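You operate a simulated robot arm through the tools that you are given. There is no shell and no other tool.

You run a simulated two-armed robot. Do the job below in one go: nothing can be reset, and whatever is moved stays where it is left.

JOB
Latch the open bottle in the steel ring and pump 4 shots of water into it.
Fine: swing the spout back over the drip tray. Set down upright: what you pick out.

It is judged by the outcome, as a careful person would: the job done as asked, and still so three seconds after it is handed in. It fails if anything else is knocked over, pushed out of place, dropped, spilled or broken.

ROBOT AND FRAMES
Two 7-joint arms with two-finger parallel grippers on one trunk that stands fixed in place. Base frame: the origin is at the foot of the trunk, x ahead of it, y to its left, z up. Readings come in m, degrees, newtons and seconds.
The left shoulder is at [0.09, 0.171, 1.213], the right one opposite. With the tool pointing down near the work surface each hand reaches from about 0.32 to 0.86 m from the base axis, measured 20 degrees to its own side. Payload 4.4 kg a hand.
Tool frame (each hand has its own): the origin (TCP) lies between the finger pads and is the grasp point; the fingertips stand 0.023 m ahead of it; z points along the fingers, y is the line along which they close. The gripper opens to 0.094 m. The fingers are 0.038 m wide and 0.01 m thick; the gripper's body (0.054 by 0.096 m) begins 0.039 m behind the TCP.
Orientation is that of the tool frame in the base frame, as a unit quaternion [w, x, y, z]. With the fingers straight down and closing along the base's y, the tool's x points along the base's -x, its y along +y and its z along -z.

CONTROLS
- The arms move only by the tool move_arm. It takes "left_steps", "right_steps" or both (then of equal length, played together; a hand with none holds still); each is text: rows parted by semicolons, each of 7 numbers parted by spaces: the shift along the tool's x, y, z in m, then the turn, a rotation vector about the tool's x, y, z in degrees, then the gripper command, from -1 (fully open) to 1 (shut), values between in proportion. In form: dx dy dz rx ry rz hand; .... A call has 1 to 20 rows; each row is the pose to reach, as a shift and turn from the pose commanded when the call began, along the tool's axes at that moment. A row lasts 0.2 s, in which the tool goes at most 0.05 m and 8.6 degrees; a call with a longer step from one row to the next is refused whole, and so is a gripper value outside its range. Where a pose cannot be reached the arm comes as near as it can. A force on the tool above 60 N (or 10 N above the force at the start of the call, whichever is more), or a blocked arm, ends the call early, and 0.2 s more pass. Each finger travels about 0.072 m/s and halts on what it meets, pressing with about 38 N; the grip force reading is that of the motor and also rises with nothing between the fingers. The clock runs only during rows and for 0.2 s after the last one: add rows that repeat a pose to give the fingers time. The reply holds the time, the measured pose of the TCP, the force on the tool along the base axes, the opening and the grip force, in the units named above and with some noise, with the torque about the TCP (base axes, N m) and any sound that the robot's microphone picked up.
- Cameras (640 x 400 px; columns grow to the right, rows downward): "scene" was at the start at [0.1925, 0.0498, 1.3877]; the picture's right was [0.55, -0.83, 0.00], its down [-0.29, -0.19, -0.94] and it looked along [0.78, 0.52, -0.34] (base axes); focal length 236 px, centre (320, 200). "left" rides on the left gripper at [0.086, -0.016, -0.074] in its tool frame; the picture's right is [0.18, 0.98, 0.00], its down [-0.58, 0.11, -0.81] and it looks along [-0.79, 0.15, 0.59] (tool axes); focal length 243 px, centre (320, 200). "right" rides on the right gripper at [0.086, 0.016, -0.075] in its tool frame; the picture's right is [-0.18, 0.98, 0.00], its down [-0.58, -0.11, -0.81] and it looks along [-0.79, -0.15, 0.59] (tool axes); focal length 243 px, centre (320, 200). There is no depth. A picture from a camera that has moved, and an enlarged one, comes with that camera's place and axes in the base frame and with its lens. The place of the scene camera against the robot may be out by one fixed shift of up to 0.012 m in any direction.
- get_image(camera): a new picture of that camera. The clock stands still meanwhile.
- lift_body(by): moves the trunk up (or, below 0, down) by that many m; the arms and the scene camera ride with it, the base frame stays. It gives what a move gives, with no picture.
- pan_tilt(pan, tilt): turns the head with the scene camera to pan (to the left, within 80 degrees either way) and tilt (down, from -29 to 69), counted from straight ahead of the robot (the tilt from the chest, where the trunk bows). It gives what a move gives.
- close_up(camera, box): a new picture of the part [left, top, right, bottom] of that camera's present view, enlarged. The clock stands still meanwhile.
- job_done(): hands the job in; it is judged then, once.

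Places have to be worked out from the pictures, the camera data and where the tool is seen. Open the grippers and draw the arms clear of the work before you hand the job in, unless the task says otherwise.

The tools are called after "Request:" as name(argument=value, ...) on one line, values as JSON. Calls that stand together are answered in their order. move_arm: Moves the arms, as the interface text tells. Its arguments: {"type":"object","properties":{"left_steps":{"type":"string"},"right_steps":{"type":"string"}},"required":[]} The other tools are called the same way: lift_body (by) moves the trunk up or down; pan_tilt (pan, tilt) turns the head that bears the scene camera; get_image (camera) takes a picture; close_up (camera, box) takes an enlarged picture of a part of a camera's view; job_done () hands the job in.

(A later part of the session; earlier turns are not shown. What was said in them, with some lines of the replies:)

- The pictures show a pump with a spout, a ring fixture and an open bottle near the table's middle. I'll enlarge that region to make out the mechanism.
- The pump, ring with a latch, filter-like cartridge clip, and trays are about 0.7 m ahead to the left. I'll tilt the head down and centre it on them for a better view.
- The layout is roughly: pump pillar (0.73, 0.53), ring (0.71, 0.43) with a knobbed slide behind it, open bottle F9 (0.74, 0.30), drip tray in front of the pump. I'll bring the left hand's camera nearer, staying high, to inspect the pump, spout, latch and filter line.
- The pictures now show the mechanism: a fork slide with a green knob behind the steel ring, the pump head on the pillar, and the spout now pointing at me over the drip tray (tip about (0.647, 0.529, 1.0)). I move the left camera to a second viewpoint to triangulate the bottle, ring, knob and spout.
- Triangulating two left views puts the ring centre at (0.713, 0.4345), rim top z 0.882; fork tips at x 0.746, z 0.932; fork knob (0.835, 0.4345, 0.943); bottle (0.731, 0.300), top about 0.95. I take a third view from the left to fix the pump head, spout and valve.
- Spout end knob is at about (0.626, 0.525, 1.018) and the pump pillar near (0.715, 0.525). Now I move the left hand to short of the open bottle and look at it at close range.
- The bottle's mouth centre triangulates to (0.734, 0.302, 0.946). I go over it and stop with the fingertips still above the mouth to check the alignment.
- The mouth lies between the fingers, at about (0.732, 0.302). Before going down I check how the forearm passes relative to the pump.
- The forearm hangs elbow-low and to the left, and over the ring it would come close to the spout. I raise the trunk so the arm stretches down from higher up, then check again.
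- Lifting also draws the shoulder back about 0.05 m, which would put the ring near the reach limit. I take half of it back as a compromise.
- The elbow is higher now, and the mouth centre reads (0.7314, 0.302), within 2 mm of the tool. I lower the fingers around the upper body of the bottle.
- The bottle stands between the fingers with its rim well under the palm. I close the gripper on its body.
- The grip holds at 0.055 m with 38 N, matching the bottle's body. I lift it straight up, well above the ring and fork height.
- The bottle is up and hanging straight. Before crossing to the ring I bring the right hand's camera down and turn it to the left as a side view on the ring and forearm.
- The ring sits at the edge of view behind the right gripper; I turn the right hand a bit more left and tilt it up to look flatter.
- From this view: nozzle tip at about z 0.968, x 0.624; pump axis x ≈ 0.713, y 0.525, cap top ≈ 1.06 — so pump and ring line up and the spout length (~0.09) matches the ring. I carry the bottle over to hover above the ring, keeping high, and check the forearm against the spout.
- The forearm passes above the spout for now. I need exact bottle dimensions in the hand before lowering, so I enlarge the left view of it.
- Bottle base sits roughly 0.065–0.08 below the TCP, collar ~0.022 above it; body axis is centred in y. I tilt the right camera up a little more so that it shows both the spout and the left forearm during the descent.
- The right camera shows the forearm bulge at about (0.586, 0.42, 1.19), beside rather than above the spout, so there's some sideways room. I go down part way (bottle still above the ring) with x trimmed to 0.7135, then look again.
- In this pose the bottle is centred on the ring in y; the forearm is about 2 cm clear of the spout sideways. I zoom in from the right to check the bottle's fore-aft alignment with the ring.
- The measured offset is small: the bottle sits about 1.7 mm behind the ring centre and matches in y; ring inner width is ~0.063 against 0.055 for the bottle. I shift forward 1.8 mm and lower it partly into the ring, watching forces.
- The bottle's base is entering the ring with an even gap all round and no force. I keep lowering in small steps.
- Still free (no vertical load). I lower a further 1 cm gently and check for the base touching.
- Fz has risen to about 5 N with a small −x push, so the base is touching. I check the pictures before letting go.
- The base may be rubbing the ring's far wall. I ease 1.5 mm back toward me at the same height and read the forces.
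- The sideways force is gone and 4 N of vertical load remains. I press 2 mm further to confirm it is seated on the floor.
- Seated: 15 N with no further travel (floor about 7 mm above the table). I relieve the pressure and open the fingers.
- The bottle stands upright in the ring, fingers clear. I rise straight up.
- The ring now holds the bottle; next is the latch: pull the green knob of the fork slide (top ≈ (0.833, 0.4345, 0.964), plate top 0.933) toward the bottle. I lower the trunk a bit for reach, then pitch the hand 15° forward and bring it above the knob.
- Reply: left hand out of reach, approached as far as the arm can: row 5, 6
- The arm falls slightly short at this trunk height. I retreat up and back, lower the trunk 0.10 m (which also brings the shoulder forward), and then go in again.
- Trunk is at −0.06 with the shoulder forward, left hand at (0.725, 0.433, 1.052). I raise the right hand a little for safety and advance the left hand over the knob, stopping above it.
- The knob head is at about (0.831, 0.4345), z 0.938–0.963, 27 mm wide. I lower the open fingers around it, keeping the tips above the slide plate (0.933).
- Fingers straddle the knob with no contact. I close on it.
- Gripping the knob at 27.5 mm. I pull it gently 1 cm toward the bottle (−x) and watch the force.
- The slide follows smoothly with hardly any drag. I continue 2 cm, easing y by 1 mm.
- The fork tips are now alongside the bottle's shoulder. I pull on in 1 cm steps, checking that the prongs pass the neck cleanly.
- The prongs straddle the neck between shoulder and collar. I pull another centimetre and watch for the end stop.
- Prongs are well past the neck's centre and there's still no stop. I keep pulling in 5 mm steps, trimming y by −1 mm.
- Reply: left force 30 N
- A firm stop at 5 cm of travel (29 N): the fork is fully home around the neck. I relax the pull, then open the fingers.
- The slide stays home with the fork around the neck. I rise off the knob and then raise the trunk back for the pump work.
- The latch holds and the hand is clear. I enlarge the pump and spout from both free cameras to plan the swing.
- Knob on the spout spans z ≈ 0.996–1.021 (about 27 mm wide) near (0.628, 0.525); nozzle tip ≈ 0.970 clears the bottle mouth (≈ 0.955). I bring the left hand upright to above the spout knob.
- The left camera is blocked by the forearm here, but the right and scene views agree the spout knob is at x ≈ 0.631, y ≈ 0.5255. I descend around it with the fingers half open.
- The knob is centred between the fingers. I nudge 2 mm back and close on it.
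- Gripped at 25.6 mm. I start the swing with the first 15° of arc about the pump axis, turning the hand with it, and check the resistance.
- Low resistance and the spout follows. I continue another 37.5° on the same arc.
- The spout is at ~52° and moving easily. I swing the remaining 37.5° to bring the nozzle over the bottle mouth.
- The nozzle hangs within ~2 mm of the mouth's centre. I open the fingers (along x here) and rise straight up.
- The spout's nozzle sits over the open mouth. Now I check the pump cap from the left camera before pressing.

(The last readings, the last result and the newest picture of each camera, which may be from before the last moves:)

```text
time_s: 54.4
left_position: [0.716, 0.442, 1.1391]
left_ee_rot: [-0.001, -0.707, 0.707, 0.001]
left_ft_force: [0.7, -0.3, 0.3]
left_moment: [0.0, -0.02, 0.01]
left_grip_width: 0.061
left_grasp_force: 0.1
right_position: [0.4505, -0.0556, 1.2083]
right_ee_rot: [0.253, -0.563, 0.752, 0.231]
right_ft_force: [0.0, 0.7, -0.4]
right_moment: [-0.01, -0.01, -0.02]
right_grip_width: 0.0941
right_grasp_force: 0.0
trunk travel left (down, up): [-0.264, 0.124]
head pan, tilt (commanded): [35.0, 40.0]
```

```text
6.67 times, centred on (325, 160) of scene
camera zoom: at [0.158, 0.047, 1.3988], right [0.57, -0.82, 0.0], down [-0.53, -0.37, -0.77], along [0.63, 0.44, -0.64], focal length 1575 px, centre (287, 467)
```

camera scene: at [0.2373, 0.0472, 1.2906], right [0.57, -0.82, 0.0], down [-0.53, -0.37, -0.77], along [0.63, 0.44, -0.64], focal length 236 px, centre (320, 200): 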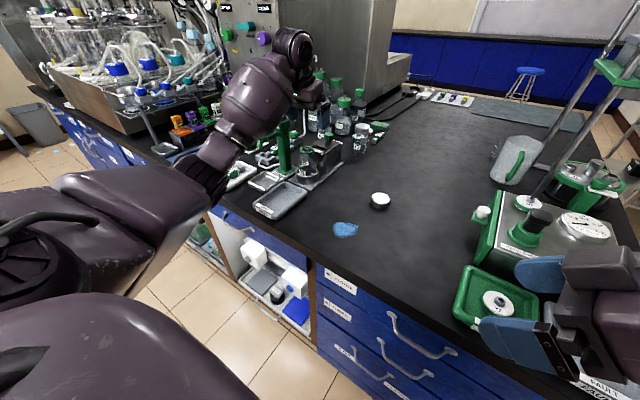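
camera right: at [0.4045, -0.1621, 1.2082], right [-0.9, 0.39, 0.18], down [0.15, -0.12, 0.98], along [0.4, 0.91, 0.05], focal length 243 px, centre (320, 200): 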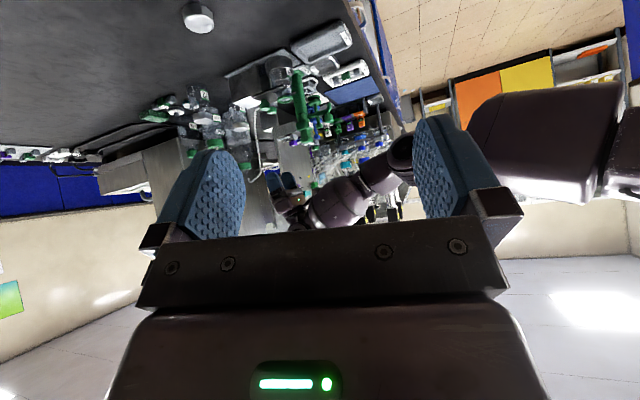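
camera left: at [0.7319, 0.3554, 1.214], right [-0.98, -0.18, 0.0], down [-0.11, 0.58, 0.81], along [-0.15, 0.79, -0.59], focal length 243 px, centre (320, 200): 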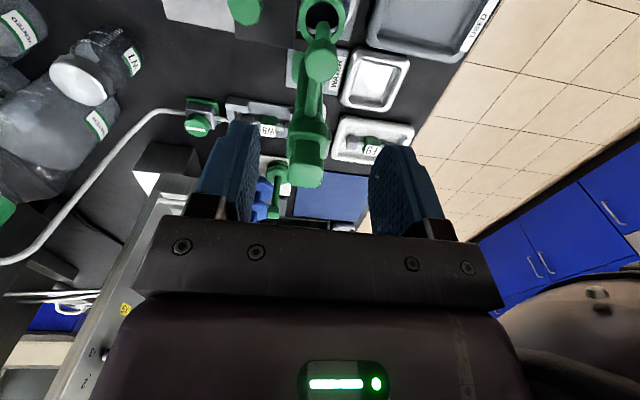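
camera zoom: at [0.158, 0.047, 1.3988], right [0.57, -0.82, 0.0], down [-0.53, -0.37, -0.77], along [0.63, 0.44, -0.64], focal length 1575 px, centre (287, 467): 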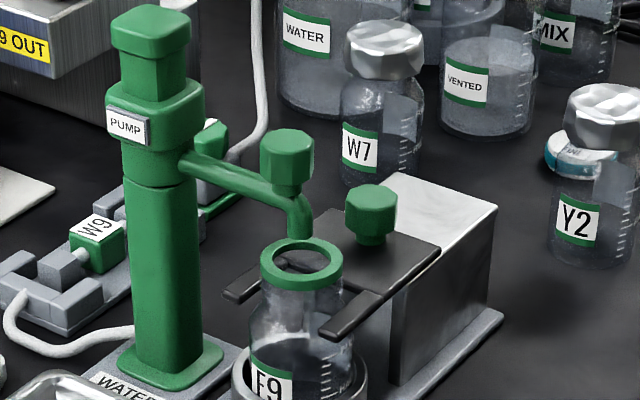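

Nozzle over the mouth, pump cap top around (0.7135, 0.524, 1.06) with ~2 cm of free stroke. I close the fingers and move them above the cap.

Request:
move_arm(left_steps="-0.03 0.001 0 0 0 0 0.5; -0.06 0.002 0.005 0 0 0 1; -0.082 0.0025 0.012 0 0 0 1; -0.082 0.0025 0.019 0 0 0 1; -0.082 0.0025 0.019 0 0 0 1; -0.082 0.0025 0.019 0 0 0 1")

Request:
close_up(camera="right", box=[240, 60, 400, 210])

Request:
get_image(camera="left")

Request:
close_up(camera="scene", box=[260, 90, 380, 210])

```text
time_s: 55.8
left_position: [0.7127, 0.5242, 1.1189]
left_ee_rot: [-0.001, -0.707, 0.707, 0.0]
left_ft_force: [-0.4, 0.3, -0.4]
left_moment: [0.01, -0.01, 0.0]
left_grip_width: 0.0001
left_grasp_force: 38.0
right_position: [0.4502, -0.0573, 1.2072]
right_ee_rot: [0.253, -0.563, 0.752, 0.231]
right_ft_force: [-0.4, 0.4, -0.7]
right_moment: [-0.03, 0.03, -0.02]
right_grip_width: 0.094
right_grasp_force: 0.1
trunk travel left (down, up): [-0.264, 0.124]
head pan, tilt (commanded): [35.0, 40.0]
```

```text
2.67 times, centred on (320, 135) of right
camera zoom: at [0.4036, -0.1622, 1.2092], right [-0.9, 0.39, 0.18], down [0.15, -0.12, 0.98], along [0.4, 0.91, 0.05], focal length 647 px, centre (320, 373)
```

zoom: 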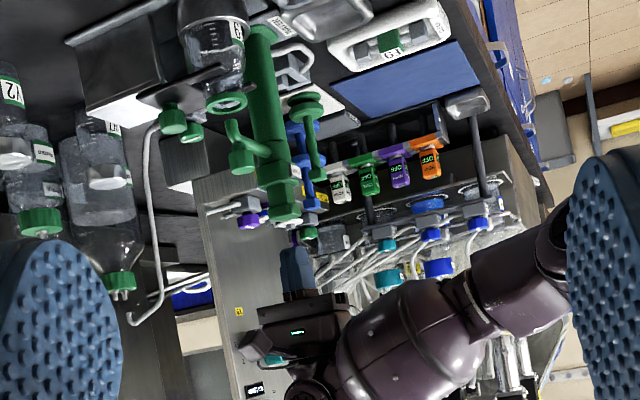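

```text
taken
camera left: at [0.7283, 0.4386, 1.1941], right [-0.98, -0.18, 0.0], down [-0.11, 0.58, 0.81], along [-0.15, 0.79, -0.59], focal length 243 px, centre (320, 200)
```

left: 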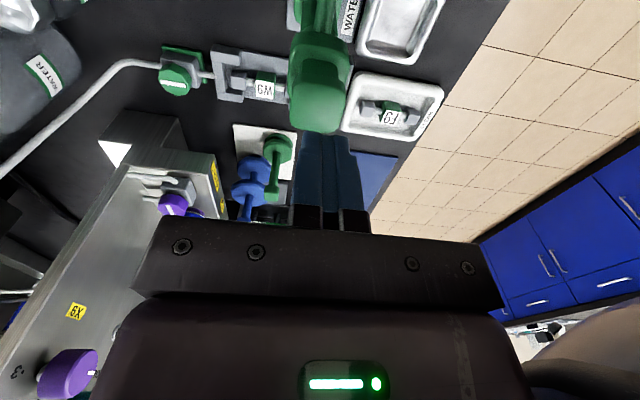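

```text
3.33 times, centred on (320, 150) of scene
camera zoom: at [0.1576, 0.0471, 1.3989], right [0.57, -0.82, 0.0], down [-0.53, -0.37, -0.77], along [0.63, 0.44, -0.64], focal length 788 px, centre (320, 367)
```

zoom: 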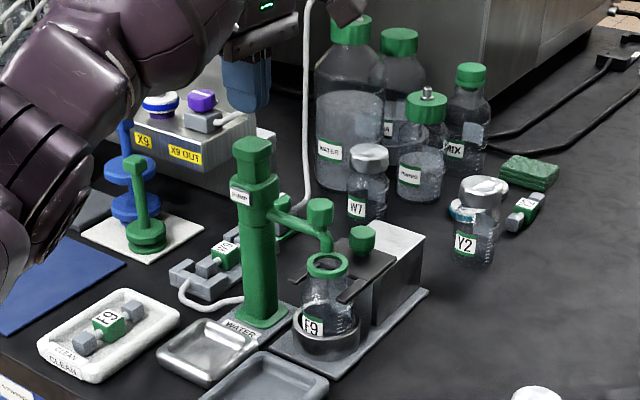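

Fingertips are centred above the cap. I make the first stroke: down in 1 cm rows to about 2 cm below the cap's rest height, then read force and sound.

Request:
move_arm(left_steps="0 0 0.015 0 0 0 1; 0 0 0.03 0 0 0 1; 0 0 0.04 0 0 0 1; 0 0 0.048 0 0 0 1; 0 0 0.055 0 0 0 1; 0 0 0.06 0 0 0 1; 0 0 0.06 0 0 0 1")

Request:
close_up(camera="scene", box=[260, 90, 380, 210])

Request:
close_up(camera="right", box=[240, 60, 400, 210])

```text
time_s: 57.4
left_position: [0.7125, 0.5245, 1.0649]
left_ee_rot: [-0.003, 0.707, -0.707, 0.003]
left_ft_force: [9.4, 6.6, 25.5]
left_moment: [0.03, -0.23, 0.06]
left_grip_width: 0.0002
left_grasp_force: 38.1
right_position: [0.4484, -0.0579, 1.2079]
right_ee_rot: [0.254, -0.563, 0.752, 0.231]
right_ft_force: [-0.4, 0.7, 0.2]
right_moment: [-0.01, 0.01, 0.01]
right_grip_width: 0.0941
right_grasp_force: 0.0
trunk travel left (down, up): [-0.264, 0.124]
head pan, tilt (commanded): [35.0, 40.0]
```

```text
3.33 times, centred on (320, 150) of scene
camera zoom: at [0.1563, 0.0463, 1.3995], right [0.57, -0.82, 0.0], down [-0.53, -0.37, -0.77], along [0.63, 0.44, -0.64], focal length 788 px, centre (320, 367)
```

zoom: 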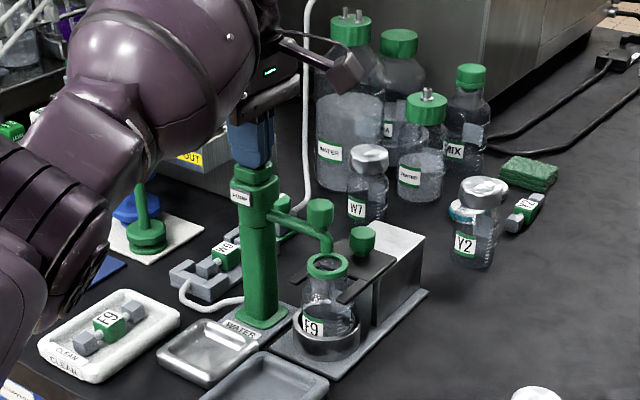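

```text
2.67 times, centred on (320, 135) of right
camera zoom: at [0.4025, -0.1629, 1.2101], right [-0.9, 0.39, 0.18], down [0.14, -0.12, 0.98], along [0.4, 0.91, 0.05], focal length 647 px, centre (320, 373)
```

zoom: 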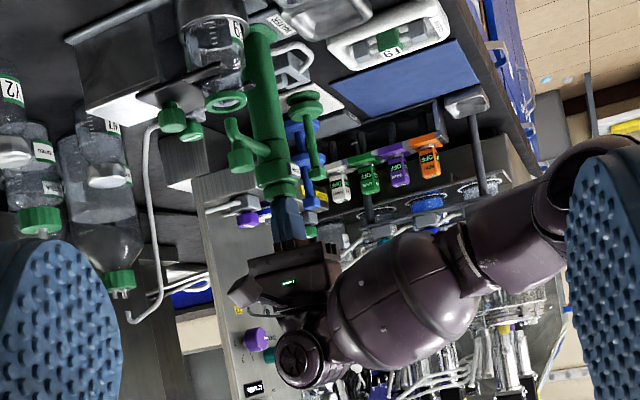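

The cap has gone down ~2 cm with 25 N. I press a few millimetres more to find the bottom of the stroke.

Request:
move_arm(left_steps="0 0 0.003 0 0 0 1; 0 0 0.005 0 0 0 1; 0 0 0.005 0 0 0 1")

Request:
close_up(camera="scene", box=[280, 120, 350, 200])

```text
time_s: 58.2
left_position: [0.7116, 0.5245, 1.0643]
left_ee_rot: [-0.005, 0.707, -0.707, 0.003]
left_ft_force: [12.1, 13.3, 45.6]
left_moment: [0.11, -0.26, 0.1]
left_grip_width: 0.0
left_grasp_force: 38.1
right_position: [0.447, -0.0575, 1.2095]
right_ee_rot: [0.255, -0.563, 0.752, 0.231]
right_ft_force: [0.1, -1.1, 0.8]
right_moment: [-0.03, -0.02, -0.02]
right_grip_width: 0.0939
right_grasp_force: 0.1
trunk travel left (down, up): [-0.264, 0.124]
head pan, tilt (commanded): [35.0, 40.0]
```

```text
5.00 times, centred on (315, 160) of scene
camera zoom: at [0.1548, 0.0458, 1.3996], right [0.57, -0.82, 0.0], down [-0.53, -0.37, -0.77], along [0.63, 0.44, -0.64], focal length 1181 px, centre (345, 400)
```

zoom: 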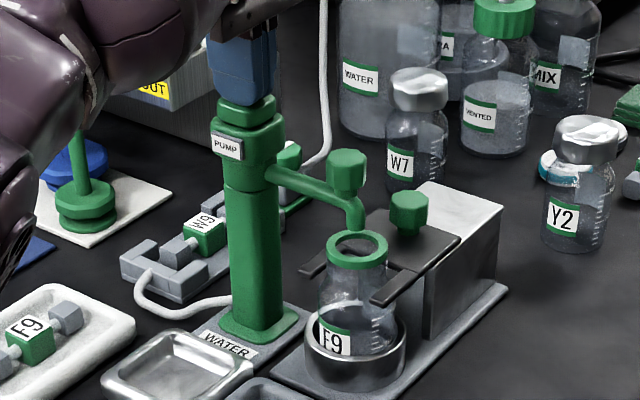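

Bottom of stroke confirmed (no more travel at 46 N). I release fully and look at the bottle for water.

Request:
move_arm(left_steps="0 0 -0.005 0 0 0 1; 0 0 -0.02 0 0 0 1; 0 0 -0.035 0 0 0 1; 0 0 -0.05 0 0 0 1; 0 0 -0.06 0 0 0 1; 0 0 -0.06 0 0 0 1")

Request:
close_up(camera="scene", box=[280, 120, 350, 200])

Request:
close_up(camera="right", box=[265, 50, 335, 120])

```text
time_s: 59.6
left_position: [0.7126, 0.5239, 1.1168]
left_ee_rot: [0.0, 0.707, -0.707, -0.001]
left_ft_force: [0.5, -0.3, 0.2]
left_moment: [0.01, -0.01, 0.01]
left_grip_width: 0.0
left_grasp_force: 38.0
right_position: [0.4489, -0.0577, 1.2072]
right_ee_rot: [0.253, -0.563, 0.752, 0.231]
right_ft_force: [-0.7, 0.1, 0.1]
right_moment: [-0.02, 0.02, -0.05]
right_grip_width: 0.0938
right_grasp_force: 0.0
trunk travel left (down, up): [-0.264, 0.124]
head pan, tilt (commanded): [35.0, 40.0]
```

```text
5.00 times, centred on (315, 160) of scene
camera zoom: at [0.1577, 0.0471, 1.3988], right [0.57, -0.82, 0.0], down [-0.53, -0.37, -0.77], along [0.63, 0.44, -0.64], focal length 1181 px, centre (345, 400)
```

zoom: 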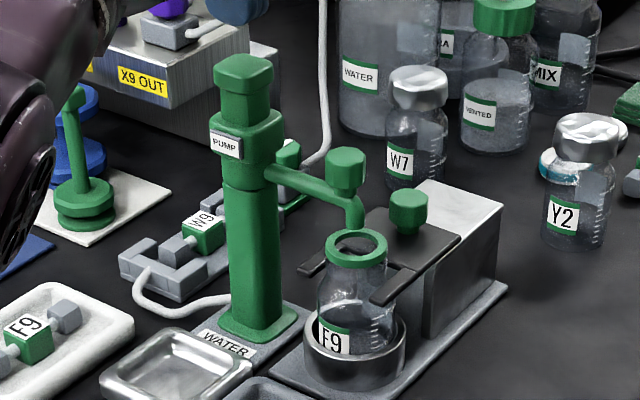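

```text
5.71 times, centred on (300, 85) of right
camera zoom: at [0.4037, -0.1622, 1.2091], right [-0.9, 0.39, 0.18], down [0.15, -0.12, 0.98], along [0.4, 0.91, 0.05], focal length 1386 px, centre (434, 857)
```

zoom: 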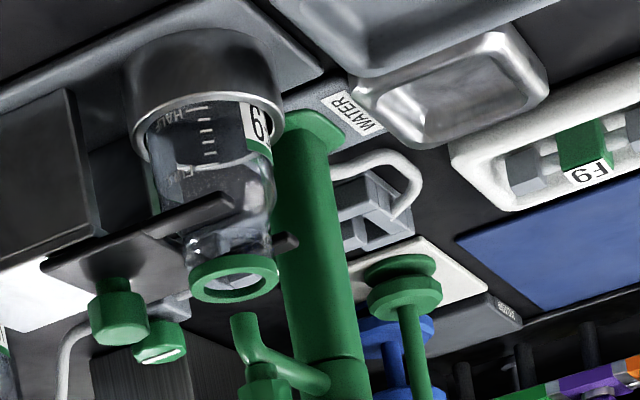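

Request:
close_up(camera="scene", box=[313, 165, 343, 200])

Request:
close_up(camera="right", box=[275, 55, 310, 90])

Request:
get_image(camera="left")

```text
11.43 times, centred on (328, 182) of scene
camera zoom: at [0.1577, 0.0471, 1.3988], right [0.57, -0.82, 0.0], down [-0.53, -0.37, -0.77], along [0.63, 0.44, -0.64], focal length 2700 px, centre (229, 400)
```

zoom: 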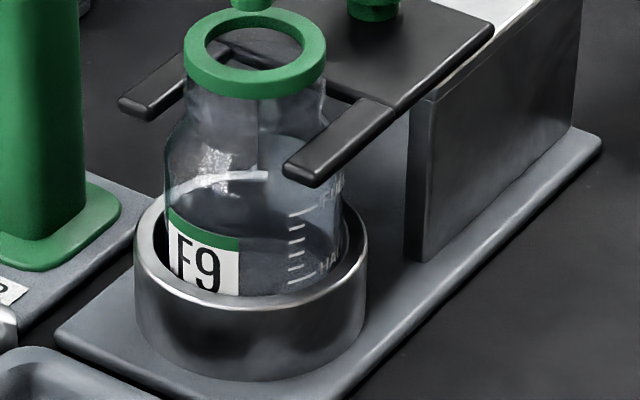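

```text
11.43 times, centred on (292, 72) of right
camera zoom: at [0.4037, -0.1622, 1.2091], right [-0.9, 0.39, 0.18], down [0.15, -0.12, 0.98], along [0.4, 0.91, 0.05], focal length 2773 px, centre (634, 1657)
```

zoom: 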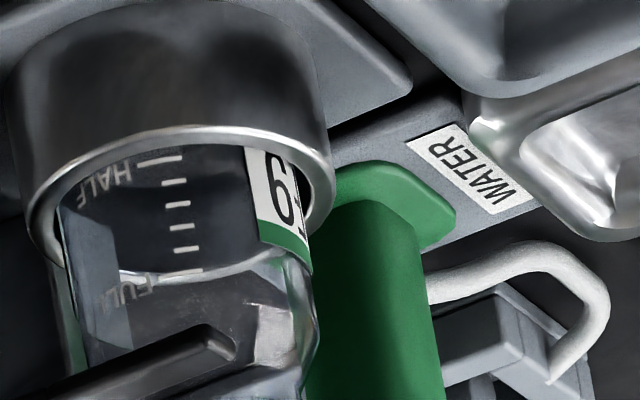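

```text
taken
camera left: at [0.7273, 0.4383, 1.1909], right [-0.98, -0.18, 0.0], down [-0.11, 0.58, 0.81], along [-0.15, 0.79, -0.59], focal length 243 px, centre (320, 200)
```

left: 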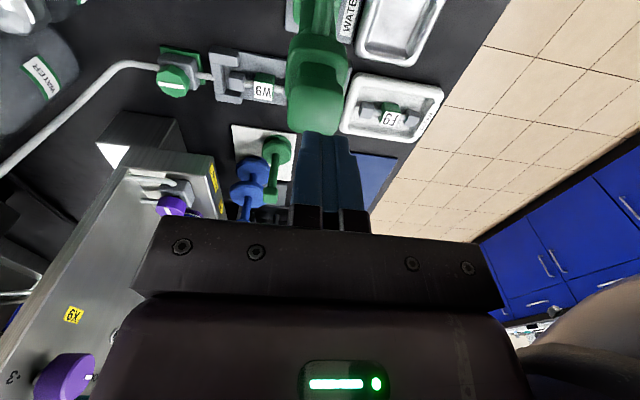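

The cap springs back fully. I do stroke 2 with the same depth in one down-and-up call, then compare the bottle's fill.

Request:
move_arm(left_steps="0 0 0.015 0 0 0 1; 0 0 0.03 0 0 0 1; 0 0 0.04 0 0 0 1; 0 0 0.048 0 0 0 1; 0 0 0.055 0 0 0 1; 0 0 0.062 0 0 0 1; 0 0 0.062 0 0 0 1; 0 0 0.05 0 0 0 1; 0 0 0.035 0 0 0 1; 0 0 0.02 0 0 0 1; 0 0 0 0 0 0 1; 0 0 0 0 0 0 1")

Request:
close_up(camera="scene", box=[313, 165, 343, 200])

Request:
close_up(camera="right", box=[275, 55, 310, 90])

```text
time_s: 62.2
left_position: [0.7127, 0.5248, 1.1142]
left_ee_rot: [0.001, 0.707, -0.707, -0.002]
left_ft_force: [0.8, 0.0, 0.1]
left_moment: [-0.01, 0.01, -0.04]
left_grip_width: 0.0001
left_grasp_force: 38.1
right_position: [0.4491, -0.0566, 1.2068]
right_ee_rot: [0.254, -0.562, 0.753, 0.231]
right_ft_force: [1.5, -0.1, -0.3]
right_moment: [-0.01, -0.01, 0.01]
right_grip_width: 0.0938
right_grasp_force: 0.1
trunk travel left (down, up): [-0.264, 0.124]
head pan, tilt (commanded): [35.0, 40.0]
```

```text
11.43 times, centred on (328, 182) of scene
camera zoom: at [0.1581, 0.0474, 1.3987], right [0.57, -0.82, 0.0], down [-0.53, -0.37, -0.77], along [0.63, 0.44, -0.64], focal length 2700 px, centre (229, 400)
```

zoom: 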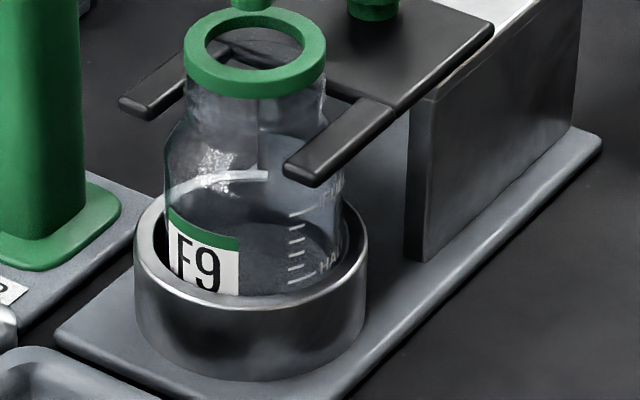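

```text
11.43 times, centred on (292, 72) of right
camera zoom: at [0.404, -0.1619, 1.209], right [-0.9, 0.39, 0.18], down [0.15, -0.12, 0.98], along [0.4, 0.91, 0.05], focal length 2773 px, centre (634, 1657)
```

zoom: 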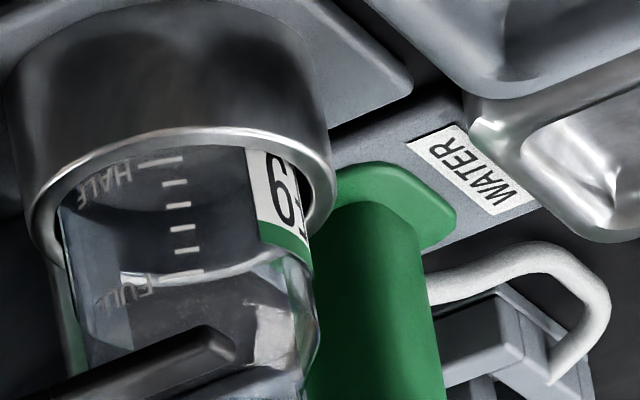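

The level in the bottle rose visibly compared with the last view (two shots). I make stroke 3 the same way.

Request:
move_arm(left_steps="0 0 0.015 0 0 0 1; 0 0 0.03 0 0 0 1; 0 0 0.04 0 0 0 1; 0 0 0.048 0 0 0 1; 0 0 0.055 0 0 0 1; 0 0 0.058 0 0 0 1; 0 0 0.058 0 0 0 1; 0 0 0.05 0 0 0 1; 0 0 0.035 0 0 0 1; 0 0 0.02 0 0 0 1; 0 0 0 0 0 0 1; 0 0 0 0 0 0 1")

Request:
close_up(camera="scene", box=[313, 165, 343, 200])

Request:
close_up(camera="right", box=[275, 55, 310, 90])

```text
time_s: 64.8
left_position: [0.7137, 0.525, 1.1162]
left_ee_rot: [0.001, 0.707, -0.707, 0.0]
left_ft_force: [0.2, -0.2, 0.7]
left_moment: [-0.02, 0.0, 0.0]
left_grip_width: 0.0
left_grasp_force: 38.2
right_position: [0.4491, -0.0571, 1.2059]
right_ee_rot: [0.254, -0.562, 0.752, 0.231]
right_ft_force: [1.0, 0.2, -0.2]
right_moment: [-0.02, 0.0, 0.01]
right_grip_width: 0.094
right_grasp_force: 0.0
trunk travel left (down, up): [-0.264, 0.124]
head pan, tilt (commanded): [35.0, 40.0]
```

```text
11.43 times, centred on (328, 182) of scene
camera zoom: at [0.1582, 0.0473, 1.3987], right [0.57, -0.82, 0.0], down [-0.53, -0.37, -0.77], along [0.63, 0.44, -0.64], focal length 2700 px, centre (229, 400)
```

zoom: 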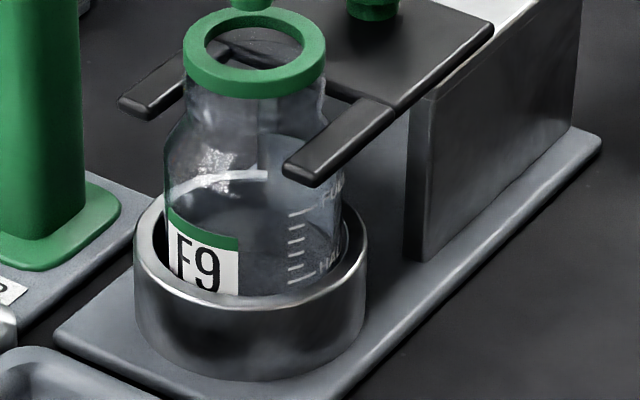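

```text
11.43 times, centred on (292, 72) of right
camera zoom: at [0.4041, -0.162, 1.2089], right [-0.9, 0.39, 0.18], down [0.15, -0.12, 0.98], along [0.4, 0.91, 0.05], focal length 2773 px, centre (634, 1657)
```

zoom: 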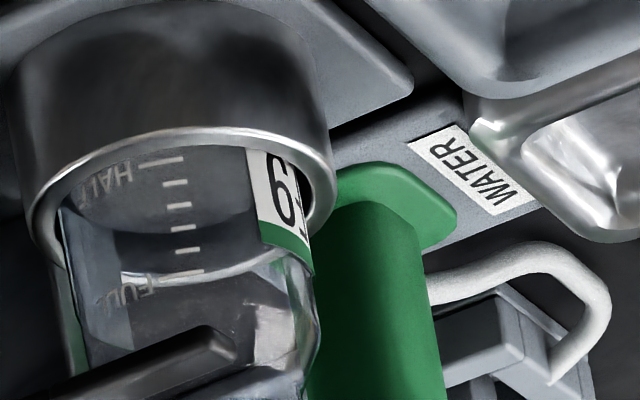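

The surface has climbed evenly with each stroke (three shots so far). I make the fourth and last stroke.

Request:
move_arm(left_steps="0 0 0.015 0 0 0 1; 0 0 0.03 0 0 0 1; 0 0 0.04 0 0 0 1; 0 0 0.048 0 0 0 1; 0 0 0.055 0 0 0 1; 0 0 0.06 0 0 0 1; 0 0 0.06 0 0 0 1; 0 0 0.05 0 0 0 1; 0 0 0.035 0 0 0 1; 0 0 0.02 0 0 0 1; 0 0 0 0 0 0 1; 0 0 0 0 0 0 1")

Request:
close_up(camera="scene", box=[313, 165, 343, 200])

Request:
close_up(camera="right", box=[275, 55, 310, 90])

```text
time_s: 67.4
left_position: [0.7128, 0.5247, 1.1147]
left_ee_rot: [0.0, 0.708, -0.707, -0.001]
left_ft_force: [0.7, 0.4, 1.0]
left_moment: [-0.04, 0.01, -0.01]
left_grip_width: 0.0
left_grasp_force: 37.7
right_position: [0.4508, -0.0559, 1.2078]
right_ee_rot: [0.254, -0.563, 0.752, 0.231]
right_ft_force: [0.6, -0.6, 0.1]
right_moment: [0.0, 0.04, 0.04]
right_grip_width: 0.0939
right_grasp_force: 0.1
trunk travel left (down, up): [-0.264, 0.124]
head pan, tilt (commanded): [35.0, 40.0]
```

```text
11.43 times, centred on (328, 182) of scene
camera zoom: at [0.1583, 0.0471, 1.3987], right [0.57, -0.82, 0.0], down [-0.53, -0.37, -0.77], along [0.63, 0.44, -0.64], focal length 2700 px, centre (229, 400)
```

zoom: 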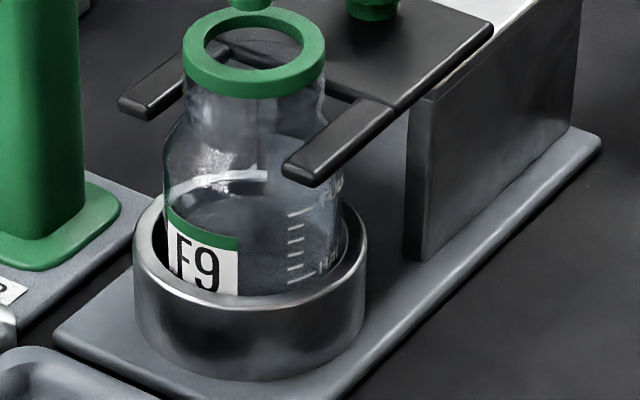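

```text
11.43 times, centred on (292, 72) of right
camera zoom: at [0.4042, -0.1621, 1.2088], right [-0.9, 0.39, 0.18], down [0.15, -0.12, 0.98], along [0.4, 0.91, 0.05], focal length 2773 px, centre (634, 1657)
```

zoom: 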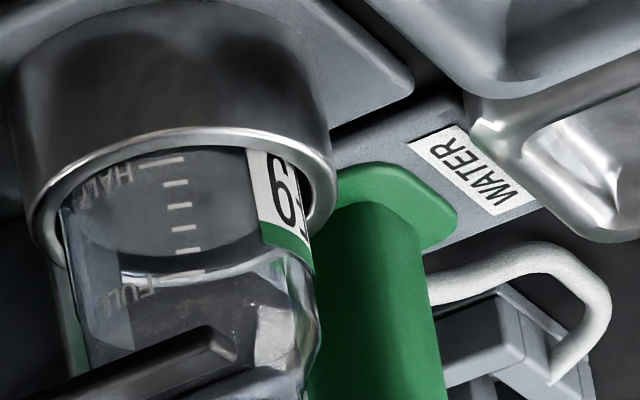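

Four strokes done. I zoom in on the water surface to verify the level is consistent with four shots.

Request:
close_up(camera="scene", box=[318, 176, 338, 194])

Request:
close_up(camera="right", box=[275, 60, 297, 80])

```text
16.00 times, centred on (328, 185) of scene
camera zoom: at [0.1583, 0.0471, 1.3987], right [0.57, -0.82, 0.0], down [-0.53, -0.37, -0.77], along [0.63, 0.44, -0.64], focal length 3780 px, centre (192, 440)
```

zoom: 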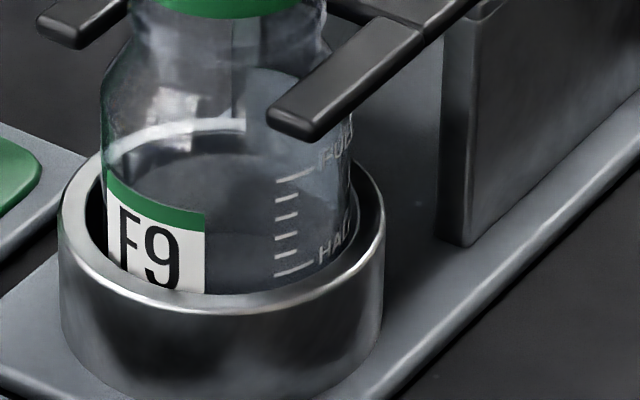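

```text
16.00 times, centred on (286, 70) of right
camera zoom: at [0.4042, -0.1621, 1.2088], right [-0.9, 0.39, 0.18], down [0.15, -0.12, 0.98], along [0.4, 0.91, 0.05], focal length 3882 px, centre (864, 2280)
```

zoom: 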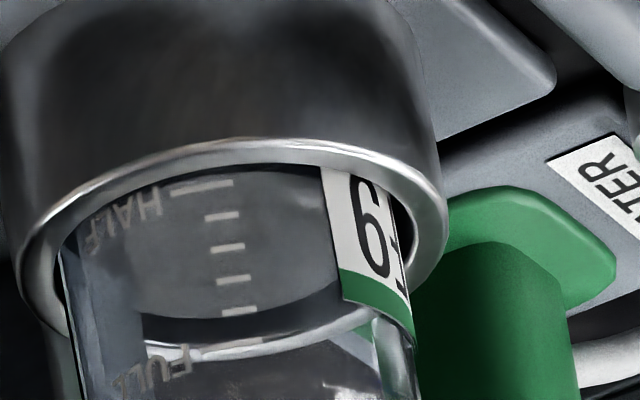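

The surface works out at z ≈ 0.881, about 26 mm above the inner bottom, i.e. four even ~6.5 mm shots. Now I return the open fingers to the spout knob to swing it back over the drip tray.

Request:
move_arm(left_steps="0.025 -0.001 -0.01 0 0 0 1; 0.055 -0.0015 -0.01 0 0 0 0.6; 0.082 -0.0025 0 0 0 0 0.2; 0.082 -0.0025 0 0 0 0 -0.3; 0.082 -0.0025 0.02 0 0 0 -0.3; 0.082 -0.0025 0.05 0 0 0 -0.3; 0.082 -0.0025 0.065 0 0 0 -0.3; 0.082 -0.0025 0.065 0 0 0 -0.3")

Request:
get_image(camera="left")

Request:
close_up(camera="right", box=[240, 40, 360, 150])

```text
time_s: 69.2
left_position: [0.714, 0.443, 1.0516]
left_ee_rot: [0.0, 0.708, -0.707, 0.0]
left_ft_force: [-0.8, 0.5, -0.7]
left_moment: [-0.03, -0.01, 0.0]
left_grip_width: 0.0609
left_grasp_force: 0.1
right_position: [0.4495, -0.0566, 1.2072]
right_ee_rot: [0.253, -0.563, 0.752, 0.231]
right_ft_force: [0.0, 0.2, -0.3]
right_moment: [0.0, -0.01, -0.02]
right_grip_width: 0.0939
right_grasp_force: 0.0
trunk travel left (down, up): [-0.264, 0.124]
head pan, tilt (commanded): [35.0, 40.0]
```

```text
taken
camera left: at [0.7298, 0.3564, 1.1259], right [-0.98, -0.18, 0.0], down [-0.11, 0.58, 0.81], along [-0.15, 0.79, -0.59], focal length 243 px, centre (320, 200)
```

left: 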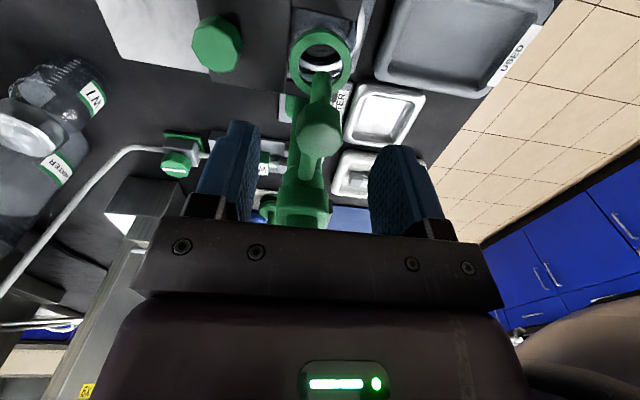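

```text
3.64 times, centred on (300, 95) of right
camera zoom: at [0.4035, -0.1621, 1.2093], right [-0.9, 0.39, 0.18], down [0.15, -0.12, 0.98], along [0.4, 0.91, 0.05], focal length 882 px, centre (393, 582)
```

zoom: 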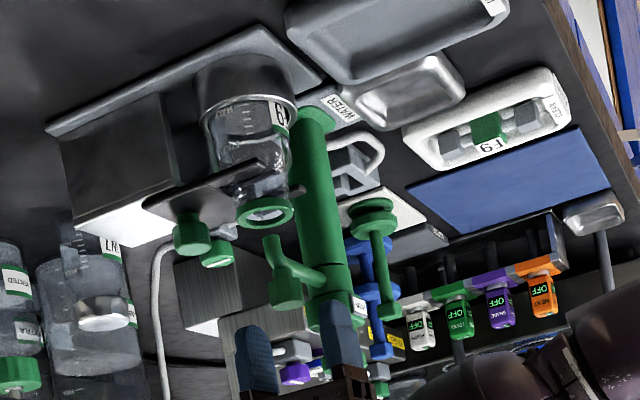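

The knob is centred between the fingers again. I lower to the earlier grasp height and close.

Request:
move_arm(left_steps="0 0 0.02 0 0 0 -0.3; 0 0 0.035 0 0 0 -0.3; 0 0 0.0415 0 0 0 -0.3; 0 0 0.0415 0 0 0 0.3; 0 0 0.0415 0 0 0 1; 0 0 0.0415 0 0 0 1; 0 0 0.0415 0 0 0 1")

Request:
get_image(camera="left")

```text
time_s: 70.8
left_position: [0.7149, 0.4426, 1.0088]
left_ee_rot: [0.0, 0.707, -0.707, 0.0]
left_ft_force: [-3.8, -1.1, -2.4]
left_moment: [0.03, -0.32, 0.11]
left_grip_width: 0.0255
left_grasp_force: 44.5
right_position: [0.4484, -0.0568, 1.2076]
right_ee_rot: [0.254, -0.562, 0.752, 0.231]
right_ft_force: [0.0, 0.2, 1.2]
right_moment: [-0.02, -0.01, 0.04]
right_grip_width: 0.0938
right_grasp_force: 0.2
trunk travel left (down, up): [-0.264, 0.124]
head pan, tilt (commanded): [35.0, 40.0]
```

```text
taken
camera left: at [0.7304, 0.3557, 1.0837], right [-0.98, -0.18, 0.0], down [-0.11, 0.58, 0.81], along [-0.15, 0.79, -0.59], focal length 243 px, centre (320, 200)
```

left: 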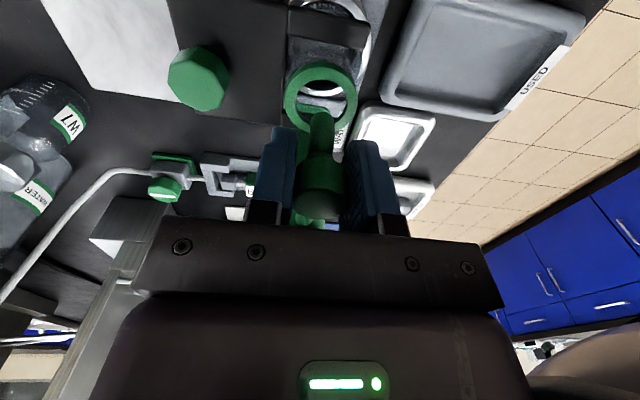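

Gripped. I swing the spout back along the same arc, first 45°.

Request:
move_arm(left_steps="-0.0007 0.0109 0 0 0 7.5 1; -0.0028 0.0216 0 0 0 15 1; -0.0064 0.032 0 0 0 22.5 1; -0.0112 0.0418 0 0 0 30 1; -0.0173 0.0508 0 0 0 37.5 1; -0.0245 0.059 0 0 0 45 1; -0.0245 0.059 0 0 0 45 1")

Request:
close_up(camera="right", box=[240, 40, 400, 190])

```text
time_s: 72.4
left_position: [0.6571, 0.4673, 1.0101]
left_ee_rot: [0.0, -0.381, 0.924, 0.0]
left_ft_force: [-2.1, -6.7, -0.3]
left_moment: [-0.39, 0.02, -0.26]
left_grip_width: 0.0255
left_grasp_force: 44.8
right_position: [0.4483, -0.0577, 1.2061]
right_ee_rot: [0.254, -0.563, 0.752, 0.231]
right_ft_force: [-0.1, 0.5, 0.8]
right_moment: [0.01, -0.04, 0.0]
right_grip_width: 0.0939
right_grasp_force: 0.1
trunk travel left (down, up): [-0.264, 0.124]
head pan, tilt (commanded): [35.0, 40.0]
```

```text
2.67 times, centred on (320, 115) of right
camera zoom: at [0.4034, -0.1626, 1.2093], right [-0.9, 0.39, 0.18], down [0.15, -0.12, 0.98], along [0.4, 0.91, 0.05], focal length 647 px, centre (320, 427)
```

zoom: 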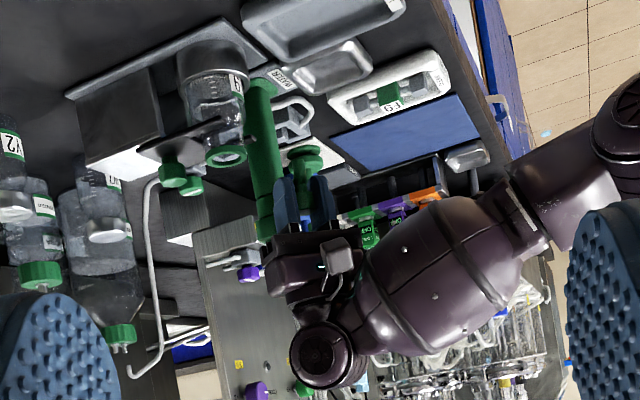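

Halfway, with low forces. I swing the other 45° back to pointing over the drip tray.

Request:
move_arm(left_steps="-0.0007 0.0109 0 0 0 7.5 1; -0.0028 0.0216 0 0 0 15 1; -0.0064 0.032 0 0 0 22.5 1; -0.0112 0.0418 0 0 0 30 1; -0.0173 0.0508 0 0 0 37.5 1; -0.0245 0.059 0 0 0 45 1; -0.0245 0.059 0 0 0 45 1")

Request:
get_image(camera="left")

Request:
close_up(camera="right", box=[240, 40, 400, 190])

```text
time_s: 74.0
left_position: [0.6328, 0.5243, 1.0091]
left_ee_rot: [0.001, 0.002, 1.0, 0.0]
left_ft_force: [1.2, -7.1, 4.8]
left_moment: [-0.18, -0.3, 0.19]
left_grip_width: 0.0255
left_grasp_force: 44.9
right_position: [0.4494, -0.0582, 1.2078]
right_ee_rot: [0.254, -0.563, 0.752, 0.231]
right_ft_force: [0.7, 0.0, 0.4]
right_moment: [0.0, 0.01, 0.0]
right_grip_width: 0.0942
right_grasp_force: 0.0
trunk travel left (down, up): [-0.264, 0.124]
head pan, tilt (commanded): [35.0, 40.0]
```

```text
taken
camera left: at [0.545, 0.5096, 1.0836], right [-0.18, 0.98, 0.0], down [0.58, 0.11, 0.81], along [0.79, 0.15, -0.59], focal length 243 px, centre (320, 200)
```

left: 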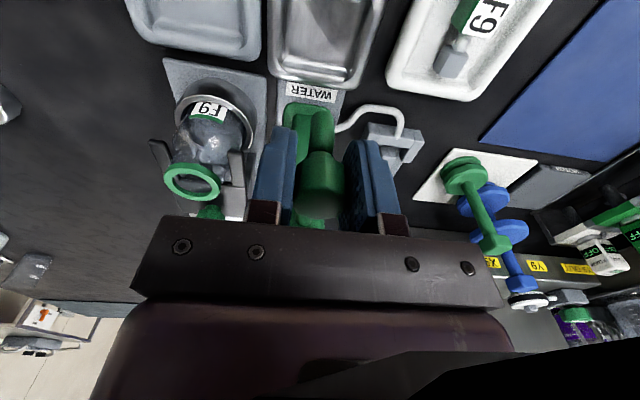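

```text
2.67 times, centred on (320, 115) of right
camera zoom: at [0.4033, -0.1631, 1.2093], right [-0.9, 0.39, 0.18], down [0.15, -0.12, 0.98], along [0.4, 0.91, 0.05], focal length 647 px, centre (320, 427)
```

zoom: 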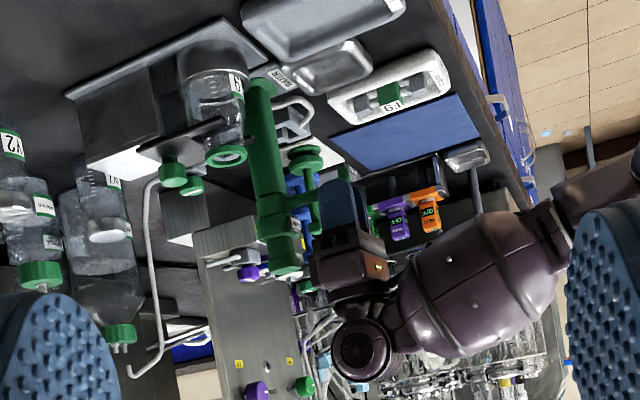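

The spout is back where it began, over the drip tray. I release and rise.

Request:
move_arm(left_steps="0 0 0 0 0 0 0.4; 0 0 0 0 0 0 0; 0 0 0 0 0 0 -0.4; 0 0 0 0 0 0 -0.4; 0 0 0 0 0 0 -0.4; 0 0 -0.03 0 0 0 -0.4; 0 0 -0.07 0 0 0 -0.4; 0 0 -0.11 0 0 0 -0.4; 0 0 -0.15 0 0 0 -0.4; 0 0 -0.15 0 0 0 -0.4")

Request:
close_up(camera="scene", box=[230, 90, 390, 230])

Request:
close_up(camera="right", box=[240, 40, 400, 190])

```text
time_s: 76.2
left_position: [0.6318, 0.5269, 1.1591]
left_ee_rot: [-0.001, 0.0, 1.0, 0.0]
left_ft_force: [-0.2, 1.2, -0.3]
left_moment: [0.01, 0.01, 0.02]
left_grip_width: 0.066
left_grasp_force: 0.1
right_position: [0.4495, -0.0565, 1.2076]
right_ee_rot: [0.253, -0.563, 0.752, 0.231]
right_ft_force: [-0.2, -0.6, -0.1]
right_moment: [-0.01, 0.05, 0.0]
right_grip_width: 0.0941
right_grasp_force: 0.0
trunk travel left (down, up): [-0.264, 0.124]
head pan, tilt (commanded): [35.0, 40.0]
```

```text
2.86 times, centred on (310, 160) of scene
camera zoom: at [0.1582, 0.0475, 1.3987], right [0.57, -0.82, 0.0], down [-0.53, -0.37, -0.77], along [0.63, 0.44, -0.64], focal length 675 px, centre (349, 314)
```

zoom: 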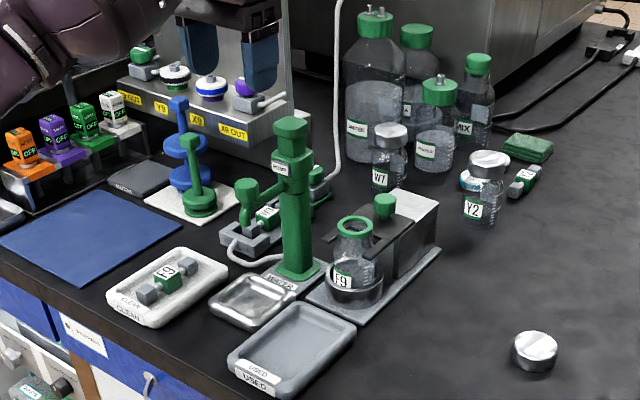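

```text
2.67 times, centred on (320, 115) of right
camera zoom: at [0.4041, -0.1618, 1.2089], right [-0.9, 0.39, 0.18], down [0.15, -0.12, 0.98], along [0.4, 0.91, 0.05], focal length 647 px, centre (320, 427)
```

zoom: 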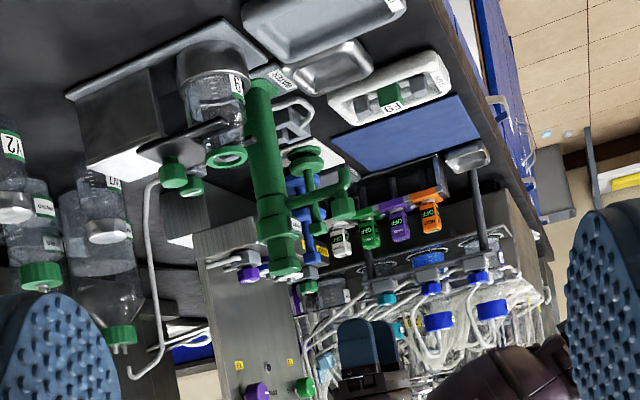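

Everything stands as intended: fork around the neck, spout over the drip tray, water in the bottle. I draw both arms back and up, grippers open.

Request:
move_arm(left_steps="0.02 -0.008 -0.03 0 0 0 -1; 0.05 -0.02 -0.055 0 0 0 -1; 0.085 -0.035 -0.075 0 0 0 -1; 0.12 -0.05 -0.095 0 0 0 -1; 0.155 -0.065 -0.11 0 0 0 -1; 0.19 -0.08 -0.12 0 0 0 -1; 0.23 -0.095 -0.12 0 0 0 -1; 0.265 -0.11 -0.12 0 0 0 -1; 0.265 -0.11 -0.12 0 0 0 -1", right_steps="-0.0064 0.0006 -0.0077 0 0 0 -1; -0.0129 0.0012 -0.0153 0 0 0 -1; -0.0193 0.0018 -0.023 0 0 0 -1; -0.0257 0.0025 -0.0306 0 0 0 -1; -0.0321 0.0031 -0.0383 0 0 0 -1; -0.0386 0.0037 -0.0459 0 0 0 -1; -0.045 0.0043 -0.0536 0 0 0 -1; -0.0514 0.0049 -0.0612 0 0 0 -1; -0.0514 0.0049 -0.0612 0 0 0 -1")

Request:
get_image(camera="scene")

Request:
close_up(camera="scene", box=[230, 90, 390, 230])

Request:
get_image(camera="left")

```text
time_s: 78.2
left_position: [0.3666, 0.4126, 1.2807]
left_ee_rot: [0.002, -0.001, 1.0, 0.001]
left_ft_force: [-0.8, 0.1, 0.3]
left_moment: [0.04, -0.03, -0.02]
left_grip_width: 0.0943
left_grasp_force: 0.1
right_position: [0.4485, -0.0569, 1.2873]
right_ee_rot: [0.254, -0.562, 0.752, 0.232]
right_ft_force: [-0.4, -1.1, -0.1]
right_moment: [0.02, 0.03, -0.03]
right_grip_width: 0.094
right_grasp_force: 0.0
trunk travel left (down, up): [-0.264, 0.124]
head pan, tilt (commanded): [35.0, 40.0]
```

```text
taken
camera scene: at [0.1572, 0.0463, 1.399], right [0.57, -0.82, 0.0], down [-0.53, -0.37, -0.77], along [0.63, 0.44, -0.64], focal length 236 px, centre (320, 200)
```

scene: 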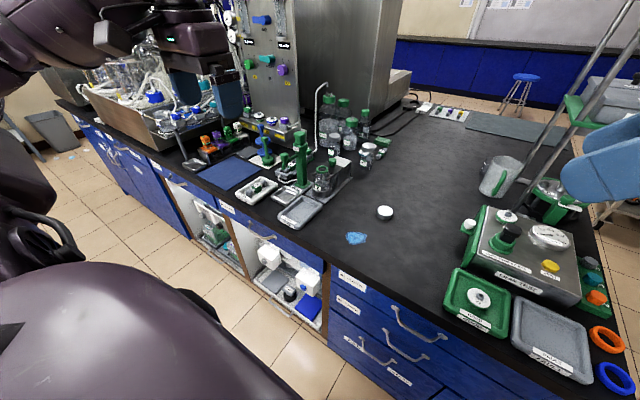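

```text
2.86 times, centred on (310, 160) of scene
camera zoom: at [0.1572, 0.0463, 1.399], right [0.57, -0.82, 0.0], down [-0.53, -0.37, -0.77], along [0.63, 0.44, -0.64], focal length 675 px, centre (349, 314)
```

zoom: 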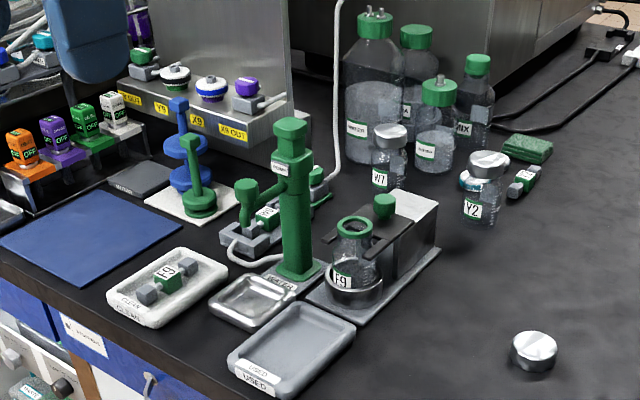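

```text
taken
camera left: at [0.2796, 0.397, 1.3545], right [-0.18, 0.98, 0.0], down [0.58, 0.11, 0.81], along [0.79, 0.15, -0.59], focal length 243 px, centre (320, 200)
```

left: 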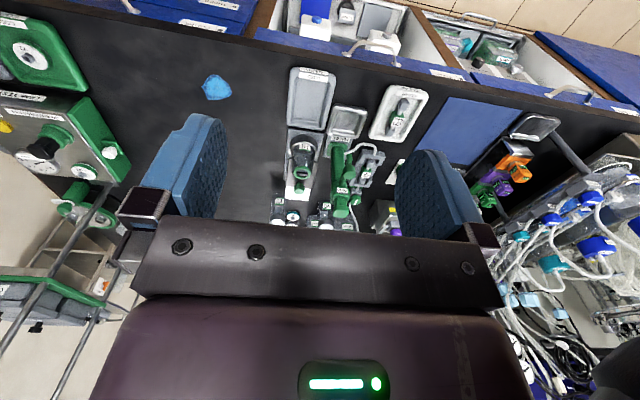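

Request:
close_up(camera="left", box=[270, 100, 390, 230])

Request:
close_up(camera="scene", box=[285, 135, 355, 205])

```text
3.08 times, centred on (330, 165) of left
camera zoom: at [0.2796, 0.397, 1.3545], right [-0.18, 0.98, 0.0], down [0.58, 0.11, 0.81], along [0.79, 0.15, -0.59], focal length 746 px, centre (289, 308)
```

zoom: 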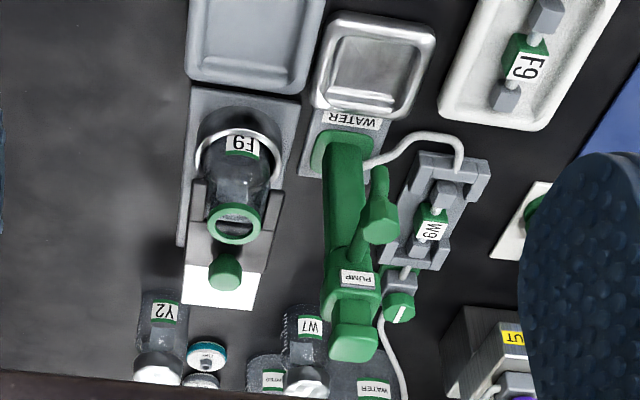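

```text
5.71 times, centred on (320, 170) of scene
camera zoom: at [0.1572, 0.0463, 1.399], right [0.57, -0.82, 0.0], down [-0.53, -0.37, -0.77], along [0.63, 0.44, -0.64], focal length 1350 px, centre (320, 371)
```

zoom: 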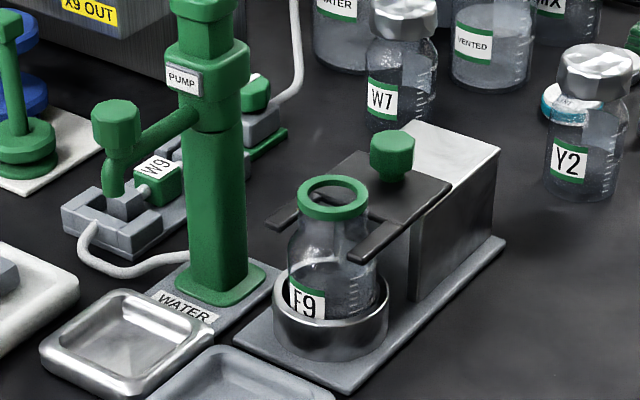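

The open bottle F9 stands upright in the ring with the fork latched around its neck. Four full strokes have gone in, the spout is back over the drip tray, nothing else has moved, and both arms are clear, so I hand the job in.

Request:
job_done()

```text
The job is handed in.
```

The job is done and handed in; I have not seen the judged result.

- **Bottle:** The open bottle, labelled F9, stands upright in the steel ring. The fork slide is pulled all the way to its stop around the neck.
- **Water:** I made four full pump strokes. The level in the bottle rose by about the same amount each time, and the final depth of roughly 26 mm fits four shots. The microphone picked up no sound, so this rests on the pictures.
- **Spout:** I swung it back so it is over the drip tray again.
- **Rest of the bench:** In the last pictures nothing else was moved, knocked over or spilled. Both grippers are open and the arms are drawn clear.

I left the W9 cartridge in the water line and the F9 cartridge in the CLEAN tray as they were. The job did not ask for a swap, though the bottle also carries the F9 label.
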